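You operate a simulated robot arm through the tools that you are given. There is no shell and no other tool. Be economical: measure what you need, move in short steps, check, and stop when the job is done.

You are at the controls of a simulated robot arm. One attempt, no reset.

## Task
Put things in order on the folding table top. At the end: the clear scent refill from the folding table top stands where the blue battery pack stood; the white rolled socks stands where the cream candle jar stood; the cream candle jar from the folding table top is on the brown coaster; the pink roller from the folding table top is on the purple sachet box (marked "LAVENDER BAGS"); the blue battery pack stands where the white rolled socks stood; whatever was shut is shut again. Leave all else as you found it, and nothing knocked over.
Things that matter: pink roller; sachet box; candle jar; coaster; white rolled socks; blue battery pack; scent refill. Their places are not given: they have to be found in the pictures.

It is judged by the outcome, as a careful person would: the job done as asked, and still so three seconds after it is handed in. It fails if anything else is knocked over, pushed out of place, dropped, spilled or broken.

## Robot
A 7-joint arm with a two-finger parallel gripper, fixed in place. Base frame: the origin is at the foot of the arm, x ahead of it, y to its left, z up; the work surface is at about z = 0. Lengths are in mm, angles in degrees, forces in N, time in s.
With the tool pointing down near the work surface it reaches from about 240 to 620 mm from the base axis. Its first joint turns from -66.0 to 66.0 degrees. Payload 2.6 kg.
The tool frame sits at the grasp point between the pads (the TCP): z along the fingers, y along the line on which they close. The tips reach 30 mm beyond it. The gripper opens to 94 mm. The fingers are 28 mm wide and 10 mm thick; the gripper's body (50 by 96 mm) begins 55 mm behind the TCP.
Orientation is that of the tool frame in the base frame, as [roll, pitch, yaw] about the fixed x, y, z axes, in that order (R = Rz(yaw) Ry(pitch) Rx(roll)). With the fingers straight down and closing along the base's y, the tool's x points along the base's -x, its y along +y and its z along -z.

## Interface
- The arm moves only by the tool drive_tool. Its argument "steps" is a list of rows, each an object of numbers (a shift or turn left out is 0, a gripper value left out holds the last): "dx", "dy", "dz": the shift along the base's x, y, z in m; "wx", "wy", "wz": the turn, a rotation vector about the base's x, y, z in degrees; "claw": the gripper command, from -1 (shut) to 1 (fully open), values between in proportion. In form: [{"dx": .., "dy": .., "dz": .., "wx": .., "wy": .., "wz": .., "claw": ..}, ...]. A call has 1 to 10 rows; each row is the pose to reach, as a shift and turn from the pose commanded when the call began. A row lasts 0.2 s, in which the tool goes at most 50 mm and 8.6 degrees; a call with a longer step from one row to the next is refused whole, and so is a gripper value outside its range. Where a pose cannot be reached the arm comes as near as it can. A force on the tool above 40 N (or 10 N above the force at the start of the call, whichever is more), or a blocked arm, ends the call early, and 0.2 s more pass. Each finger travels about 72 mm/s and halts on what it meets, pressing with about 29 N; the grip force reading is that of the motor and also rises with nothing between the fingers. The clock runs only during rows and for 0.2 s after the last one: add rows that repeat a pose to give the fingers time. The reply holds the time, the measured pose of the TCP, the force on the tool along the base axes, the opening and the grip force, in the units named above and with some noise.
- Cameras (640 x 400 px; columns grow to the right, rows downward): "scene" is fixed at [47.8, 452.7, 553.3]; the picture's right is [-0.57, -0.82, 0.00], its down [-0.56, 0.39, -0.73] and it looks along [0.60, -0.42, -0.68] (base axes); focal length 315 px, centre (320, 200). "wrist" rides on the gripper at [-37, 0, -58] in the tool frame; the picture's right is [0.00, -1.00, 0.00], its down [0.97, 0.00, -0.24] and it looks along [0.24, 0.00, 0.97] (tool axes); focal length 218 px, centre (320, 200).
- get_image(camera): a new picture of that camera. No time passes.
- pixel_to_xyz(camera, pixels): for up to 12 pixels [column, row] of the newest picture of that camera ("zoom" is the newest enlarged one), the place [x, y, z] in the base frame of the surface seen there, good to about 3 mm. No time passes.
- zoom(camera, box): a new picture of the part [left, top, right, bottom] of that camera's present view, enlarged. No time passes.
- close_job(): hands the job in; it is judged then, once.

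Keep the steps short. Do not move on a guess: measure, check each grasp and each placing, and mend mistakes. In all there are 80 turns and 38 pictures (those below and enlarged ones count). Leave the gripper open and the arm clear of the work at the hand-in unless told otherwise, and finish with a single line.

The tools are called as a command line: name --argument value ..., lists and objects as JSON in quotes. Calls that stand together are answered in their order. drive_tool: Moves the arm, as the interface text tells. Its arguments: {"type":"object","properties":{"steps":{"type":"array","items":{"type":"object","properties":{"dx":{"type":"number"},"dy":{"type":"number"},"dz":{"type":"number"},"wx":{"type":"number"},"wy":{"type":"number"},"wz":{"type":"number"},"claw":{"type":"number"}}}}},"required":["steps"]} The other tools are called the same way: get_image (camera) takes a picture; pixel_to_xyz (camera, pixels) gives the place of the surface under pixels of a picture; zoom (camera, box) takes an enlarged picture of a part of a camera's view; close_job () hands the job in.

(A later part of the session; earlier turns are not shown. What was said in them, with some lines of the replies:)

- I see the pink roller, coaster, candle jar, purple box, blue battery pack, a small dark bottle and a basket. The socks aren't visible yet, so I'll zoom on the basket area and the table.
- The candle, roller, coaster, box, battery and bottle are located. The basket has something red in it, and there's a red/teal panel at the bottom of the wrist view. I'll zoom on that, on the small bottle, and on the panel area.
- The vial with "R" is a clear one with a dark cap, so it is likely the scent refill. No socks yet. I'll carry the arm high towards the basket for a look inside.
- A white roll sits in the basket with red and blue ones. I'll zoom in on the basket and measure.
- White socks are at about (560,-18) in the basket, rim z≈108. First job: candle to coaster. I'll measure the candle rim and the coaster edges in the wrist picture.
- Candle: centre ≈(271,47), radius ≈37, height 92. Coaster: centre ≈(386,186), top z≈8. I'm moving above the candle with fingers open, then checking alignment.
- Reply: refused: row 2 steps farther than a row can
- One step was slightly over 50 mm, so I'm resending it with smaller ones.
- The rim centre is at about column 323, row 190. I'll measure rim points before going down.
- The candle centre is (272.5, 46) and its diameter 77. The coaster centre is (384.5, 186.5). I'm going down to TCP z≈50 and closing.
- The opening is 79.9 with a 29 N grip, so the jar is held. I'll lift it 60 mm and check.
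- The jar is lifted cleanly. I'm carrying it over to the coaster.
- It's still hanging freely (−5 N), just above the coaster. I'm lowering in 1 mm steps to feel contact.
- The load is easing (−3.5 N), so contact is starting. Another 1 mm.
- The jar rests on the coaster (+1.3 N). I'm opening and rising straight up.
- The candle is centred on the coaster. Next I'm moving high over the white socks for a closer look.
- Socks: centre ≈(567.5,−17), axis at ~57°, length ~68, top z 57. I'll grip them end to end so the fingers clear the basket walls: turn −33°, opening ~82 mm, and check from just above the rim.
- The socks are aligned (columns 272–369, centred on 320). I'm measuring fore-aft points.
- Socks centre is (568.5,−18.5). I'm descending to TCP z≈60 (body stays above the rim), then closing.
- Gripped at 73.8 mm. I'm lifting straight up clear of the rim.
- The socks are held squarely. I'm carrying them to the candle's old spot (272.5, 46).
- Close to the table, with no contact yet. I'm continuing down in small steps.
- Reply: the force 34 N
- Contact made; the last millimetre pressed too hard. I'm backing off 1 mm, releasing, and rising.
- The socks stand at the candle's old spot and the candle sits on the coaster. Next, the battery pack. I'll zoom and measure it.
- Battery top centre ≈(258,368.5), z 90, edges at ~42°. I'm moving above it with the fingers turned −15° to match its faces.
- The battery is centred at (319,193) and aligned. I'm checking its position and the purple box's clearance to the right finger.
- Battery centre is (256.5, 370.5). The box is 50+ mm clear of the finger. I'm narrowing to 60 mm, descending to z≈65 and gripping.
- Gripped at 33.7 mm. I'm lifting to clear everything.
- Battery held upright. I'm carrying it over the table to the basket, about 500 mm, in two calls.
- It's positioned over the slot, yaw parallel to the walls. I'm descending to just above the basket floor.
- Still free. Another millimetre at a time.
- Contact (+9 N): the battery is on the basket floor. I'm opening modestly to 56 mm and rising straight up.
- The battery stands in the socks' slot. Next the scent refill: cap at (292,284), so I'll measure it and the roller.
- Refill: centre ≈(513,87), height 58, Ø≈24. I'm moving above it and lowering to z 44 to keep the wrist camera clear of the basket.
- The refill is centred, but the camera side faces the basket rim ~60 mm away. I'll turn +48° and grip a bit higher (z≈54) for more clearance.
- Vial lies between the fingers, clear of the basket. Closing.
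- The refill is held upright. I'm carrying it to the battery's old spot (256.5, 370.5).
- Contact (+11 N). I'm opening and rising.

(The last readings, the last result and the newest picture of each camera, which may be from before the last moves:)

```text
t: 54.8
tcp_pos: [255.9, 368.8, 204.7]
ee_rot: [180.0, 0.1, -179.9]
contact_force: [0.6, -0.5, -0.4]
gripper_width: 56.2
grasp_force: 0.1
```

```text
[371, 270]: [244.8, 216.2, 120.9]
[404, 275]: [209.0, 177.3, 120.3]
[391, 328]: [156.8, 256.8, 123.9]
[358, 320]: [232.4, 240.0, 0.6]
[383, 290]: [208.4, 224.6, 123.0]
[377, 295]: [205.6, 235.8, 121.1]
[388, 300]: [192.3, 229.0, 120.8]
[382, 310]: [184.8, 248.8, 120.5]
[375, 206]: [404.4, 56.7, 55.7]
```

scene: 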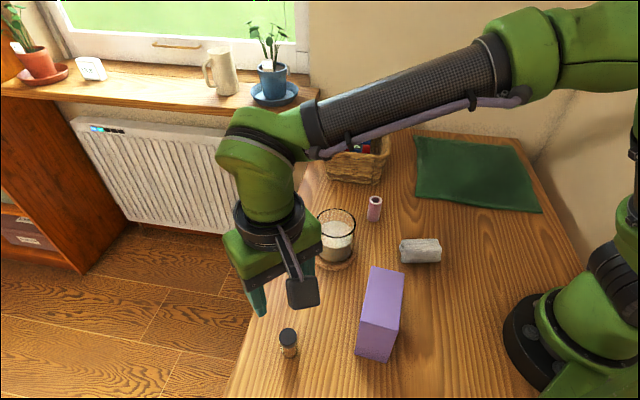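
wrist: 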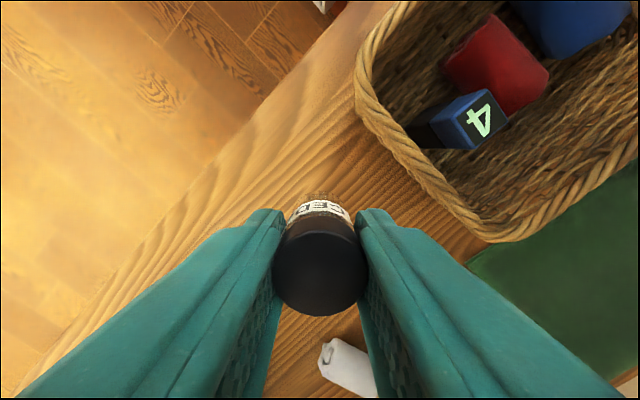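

The refill stands at the battery's spot. Last, the roller: box top centre ≈(199,230), z≈121. I'm moving above the roller at ≈(412,46).

drive_tool --steps '[{"dx": 0.0195, "dy": -0.0405}, {"dx": 0.039, "dy": -0.081}, {"dx": 0.0585, "dy": -0.1215}, {"dx": 0.078, "dy": -0.162}, {"dx": 0.0975, "dy": -0.2025}, {"dx": 0.117, "dy": -0.243}, {"dx": 0.1365, "dy": -0.2835}, {"dx": 0.156, "dy": -0.3245}, {"dx": 0.156, "dy": -0.3245, "dz": -0.045}, {"dx": 0.156, "dy": -0.3245, "dz": -0.05}]'

get_image --camera "wrist"

pixel_to_xyz --camera "wrist" --pixels '[[303, 198], [337, 198], [320, 182], [320, 215], [320, 198]]'

```text
t: 57.0
tcp_pos: [412.3, 45.5, 152.1]
ee_rot: [-179.9, 0.0, -179.9]
contact_force: [0.1, 0.1, -1.3]
gripper_width: 56.3
grasp_force: 0.1
```

```text
7 pictures are left
```

wrist: 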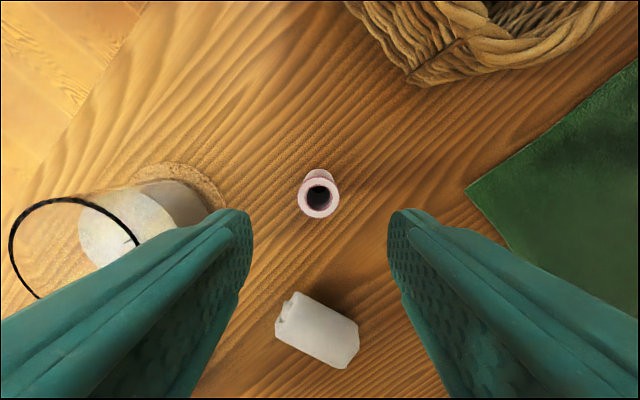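

```text
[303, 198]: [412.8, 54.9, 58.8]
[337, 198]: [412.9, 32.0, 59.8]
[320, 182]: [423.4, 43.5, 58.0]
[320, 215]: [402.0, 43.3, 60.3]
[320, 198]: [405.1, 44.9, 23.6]
```

The roller is centred at (412.7, 45). I'm descending to z≈41 and gripping.

drive_tool --steps '[{"dy": -0.001, "dz": -0.04}, {"dy": -0.001, "dz": -0.08}, {"dy": -0.001, "dz": -0.112}, {"dy": -0.001, "dz": -0.112}, {"dy": -0.001, "dz": -0.112, "claw": -0.2}, {"dy": -0.001, "dz": -0.112, "claw": -1}, {"dy": -0.001, "dz": -0.112, "claw": -1}, {"dy": -0.001, "dz": -0.112, "claw": -1}]'

drive_tool --steps '[{"dz": 0.02}, {"dz": 0.065}, {"dz": 0.11}, {"dz": 0.155}, {"dz": 0.18}]'

zoom --camera "scene" --box '[300, 50, 500, 250]'

```text
t: 58.8
tcp_pos: [411.9, 43.5, 41.2]
ee_rot: [180.0, -0.1, -180.0]
contact_force: [0.0, -0.1, 0.0]
gripper_width: 31.6
grasp_force: 29.1
```

```text
t: 60.0
tcp_pos: [412.9, 44.0, 221.8]
ee_rot: [180.0, 0.0, 180.0]
contact_force: [-1.2, -0.4, -1.2]
gripper_width: 31.4
grasp_force: 29.3
```

```text
2.00 times, centred on (400, 150) of scene
```

zoom: 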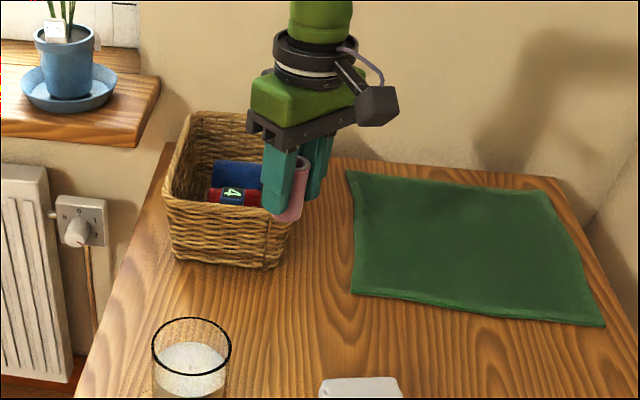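

The roller is held. I'm carrying it over the box centre (199, 230) and lowering to ~8 mm above it.

drive_tool --steps '[{"dx": -0.0305, "dy": 0.0264}, {"dx": -0.061, "dy": 0.0529}, {"dx": -0.0915, "dy": 0.0793}, {"dx": -0.122, "dy": 0.1057}, {"dx": -0.1525, "dy": 0.1321}, {"dx": -0.183, "dy": 0.1586}, {"dx": -0.2135, "dy": 0.185}, {"dx": -0.2135, "dy": 0.185, "dz": -0.03}, {"dx": -0.2135, "dy": 0.185, "dz": -0.05}, {"dx": -0.2135, "dy": 0.185, "dz": -0.052}]'

zoom --camera "scene" --box '[310, 210, 450, 370]'

```text
t: 62.2
tcp_pos: [199.5, 230.2, 167.7]
ee_rot: [180.0, 0.1, -180.0]
contact_force: [-0.2, -0.3, 0.2]
gripper_width: 31.6
grasp_force: 29.1
```

```text
2.50 times, centred on (380, 290) of scene
```

zoom: 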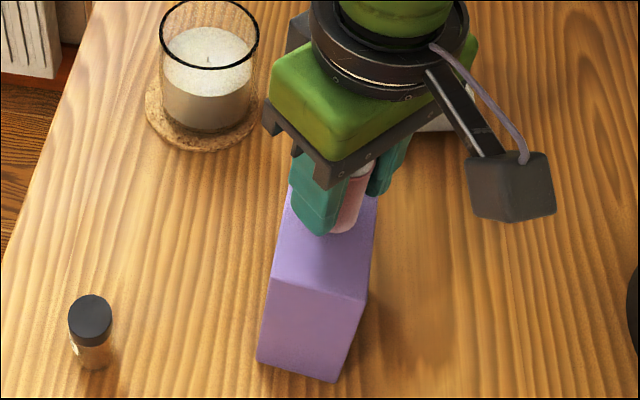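

Position matches the box centre. I'm lowering by feel.

drive_tool --steps '[{"dz": -0.002}, {"dz": -0.004}, {"dz": -0.004}]'

drive_tool --steps '[{"dz": -0.001}, {"dz": -0.001}]'

drive_tool --steps '[{"dz": -0.0008}, {"dz": -0.0008}]'

```text
t: 63.0
tcp_pos: [199.0, 231.5, 165.5]
ee_rot: [-179.9, 0.0, -180.0]
contact_force: [-0.1, 0.1, -0.1]
gripper_width: 31.4
grasp_force: 29.1
```

```text
t: 63.6
tcp_pos: [198.1, 230.4, 164.5]
ee_rot: [-180.0, -0.1, 180.0]
contact_force: [0.8, -0.3, 0.0]
gripper_width: 31.5
grasp_force: 28.4
```

```text
t: 64.2
tcp_pos: [199.4, 229.2, 161.7]
ee_rot: [179.9, 0.0, -180.0]
contact_force: [0.1, 0.0, 0.5]
gripper_width: 31.4
grasp_force: 28.6
```

drive_tool --steps '[{"dz": -0.0008}, {"dz": -0.0008}]'

```text
t: 64.8
tcp_pos: [199.7, 229.5, 161.6]
ee_rot: [-179.9, -0.1, 180.0]
contact_force: [-1.3, 0.1, -0.3]
gripper_width: 31.3
grasp_force: 29.6
```

drive_tool --steps '[{"dz": -0.0008}, {"dz": -0.0008}]'

```text
t: 65.4
tcp_pos: [198.5, 230.5, 161.2]
ee_rot: [179.8, 0.0, -180.0]
contact_force: [-4.7, -4.7, 21.2]
gripper_width: 31.3
grasp_force: 29.0
```

Contact. I'm backing off half a millimetre, opening, and rising clear.

drive_tool --steps '[{"dz": 0.0006}, {"dz": 0.0006, "claw": 0}, {"dz": 0.0006, "claw": 0.3}, {"dz": 0.0006, "claw": 0.3}, {"dz": 0.03}, {"dz": 0.07}, {"dz": 0.11}, {"dz": 0.15}]'

drive_tool --steps '[{"dx": 0.03, "dy": -0.03, "claw": 0.6}, {"dx": 0.06, "dy": -0.06, "claw": 1}, {"dx": 0.09, "dy": -0.09}, {"dx": 0.1, "dy": -0.13}, {"dx": 0.1, "dy": -0.17}, {"dx": 0.1, "dy": -0.21}, {"dx": 0.1, "dy": -0.25}, {"dx": 0.1, "dy": -0.29}]'

get_image --camera "scene"

```text
t: 67.2
tcp_pos: [197.7, 228.7, 311.7]
ee_rot: [-180.0, 0.0, 180.0]
contact_force: [-0.3, -0.5, -1.2]
gripper_width: 61.3
grasp_force: 0.1
```

```text
t: 69.0
tcp_pos: [298.8, -59.1, 310.2]
ee_rot: [-180.0, 0.0, -179.9]
contact_force: [0.2, -0.3, -0.2]
gripper_width: 93.8
grasp_force: 0.1
```

```text
4 pictures are left
```

scene: 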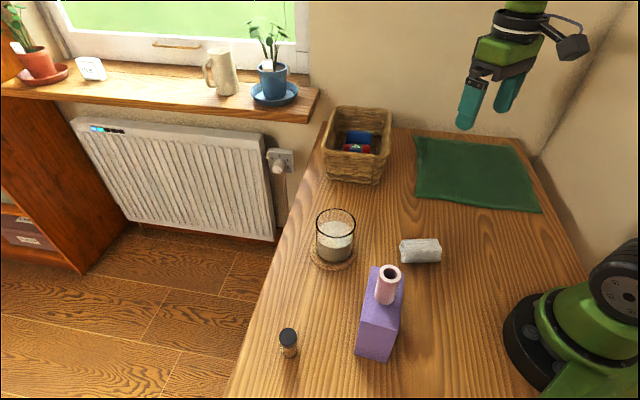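

Everything is in place, the arm is clear and the gripper is open. Nothing shut was ever opened, so I'm handing in.

close_job

```text
The job is handed in.
```

The job is handed in: all five items are where you asked, the last pictures show them standing and undisturbed, and nothing shut was opened.
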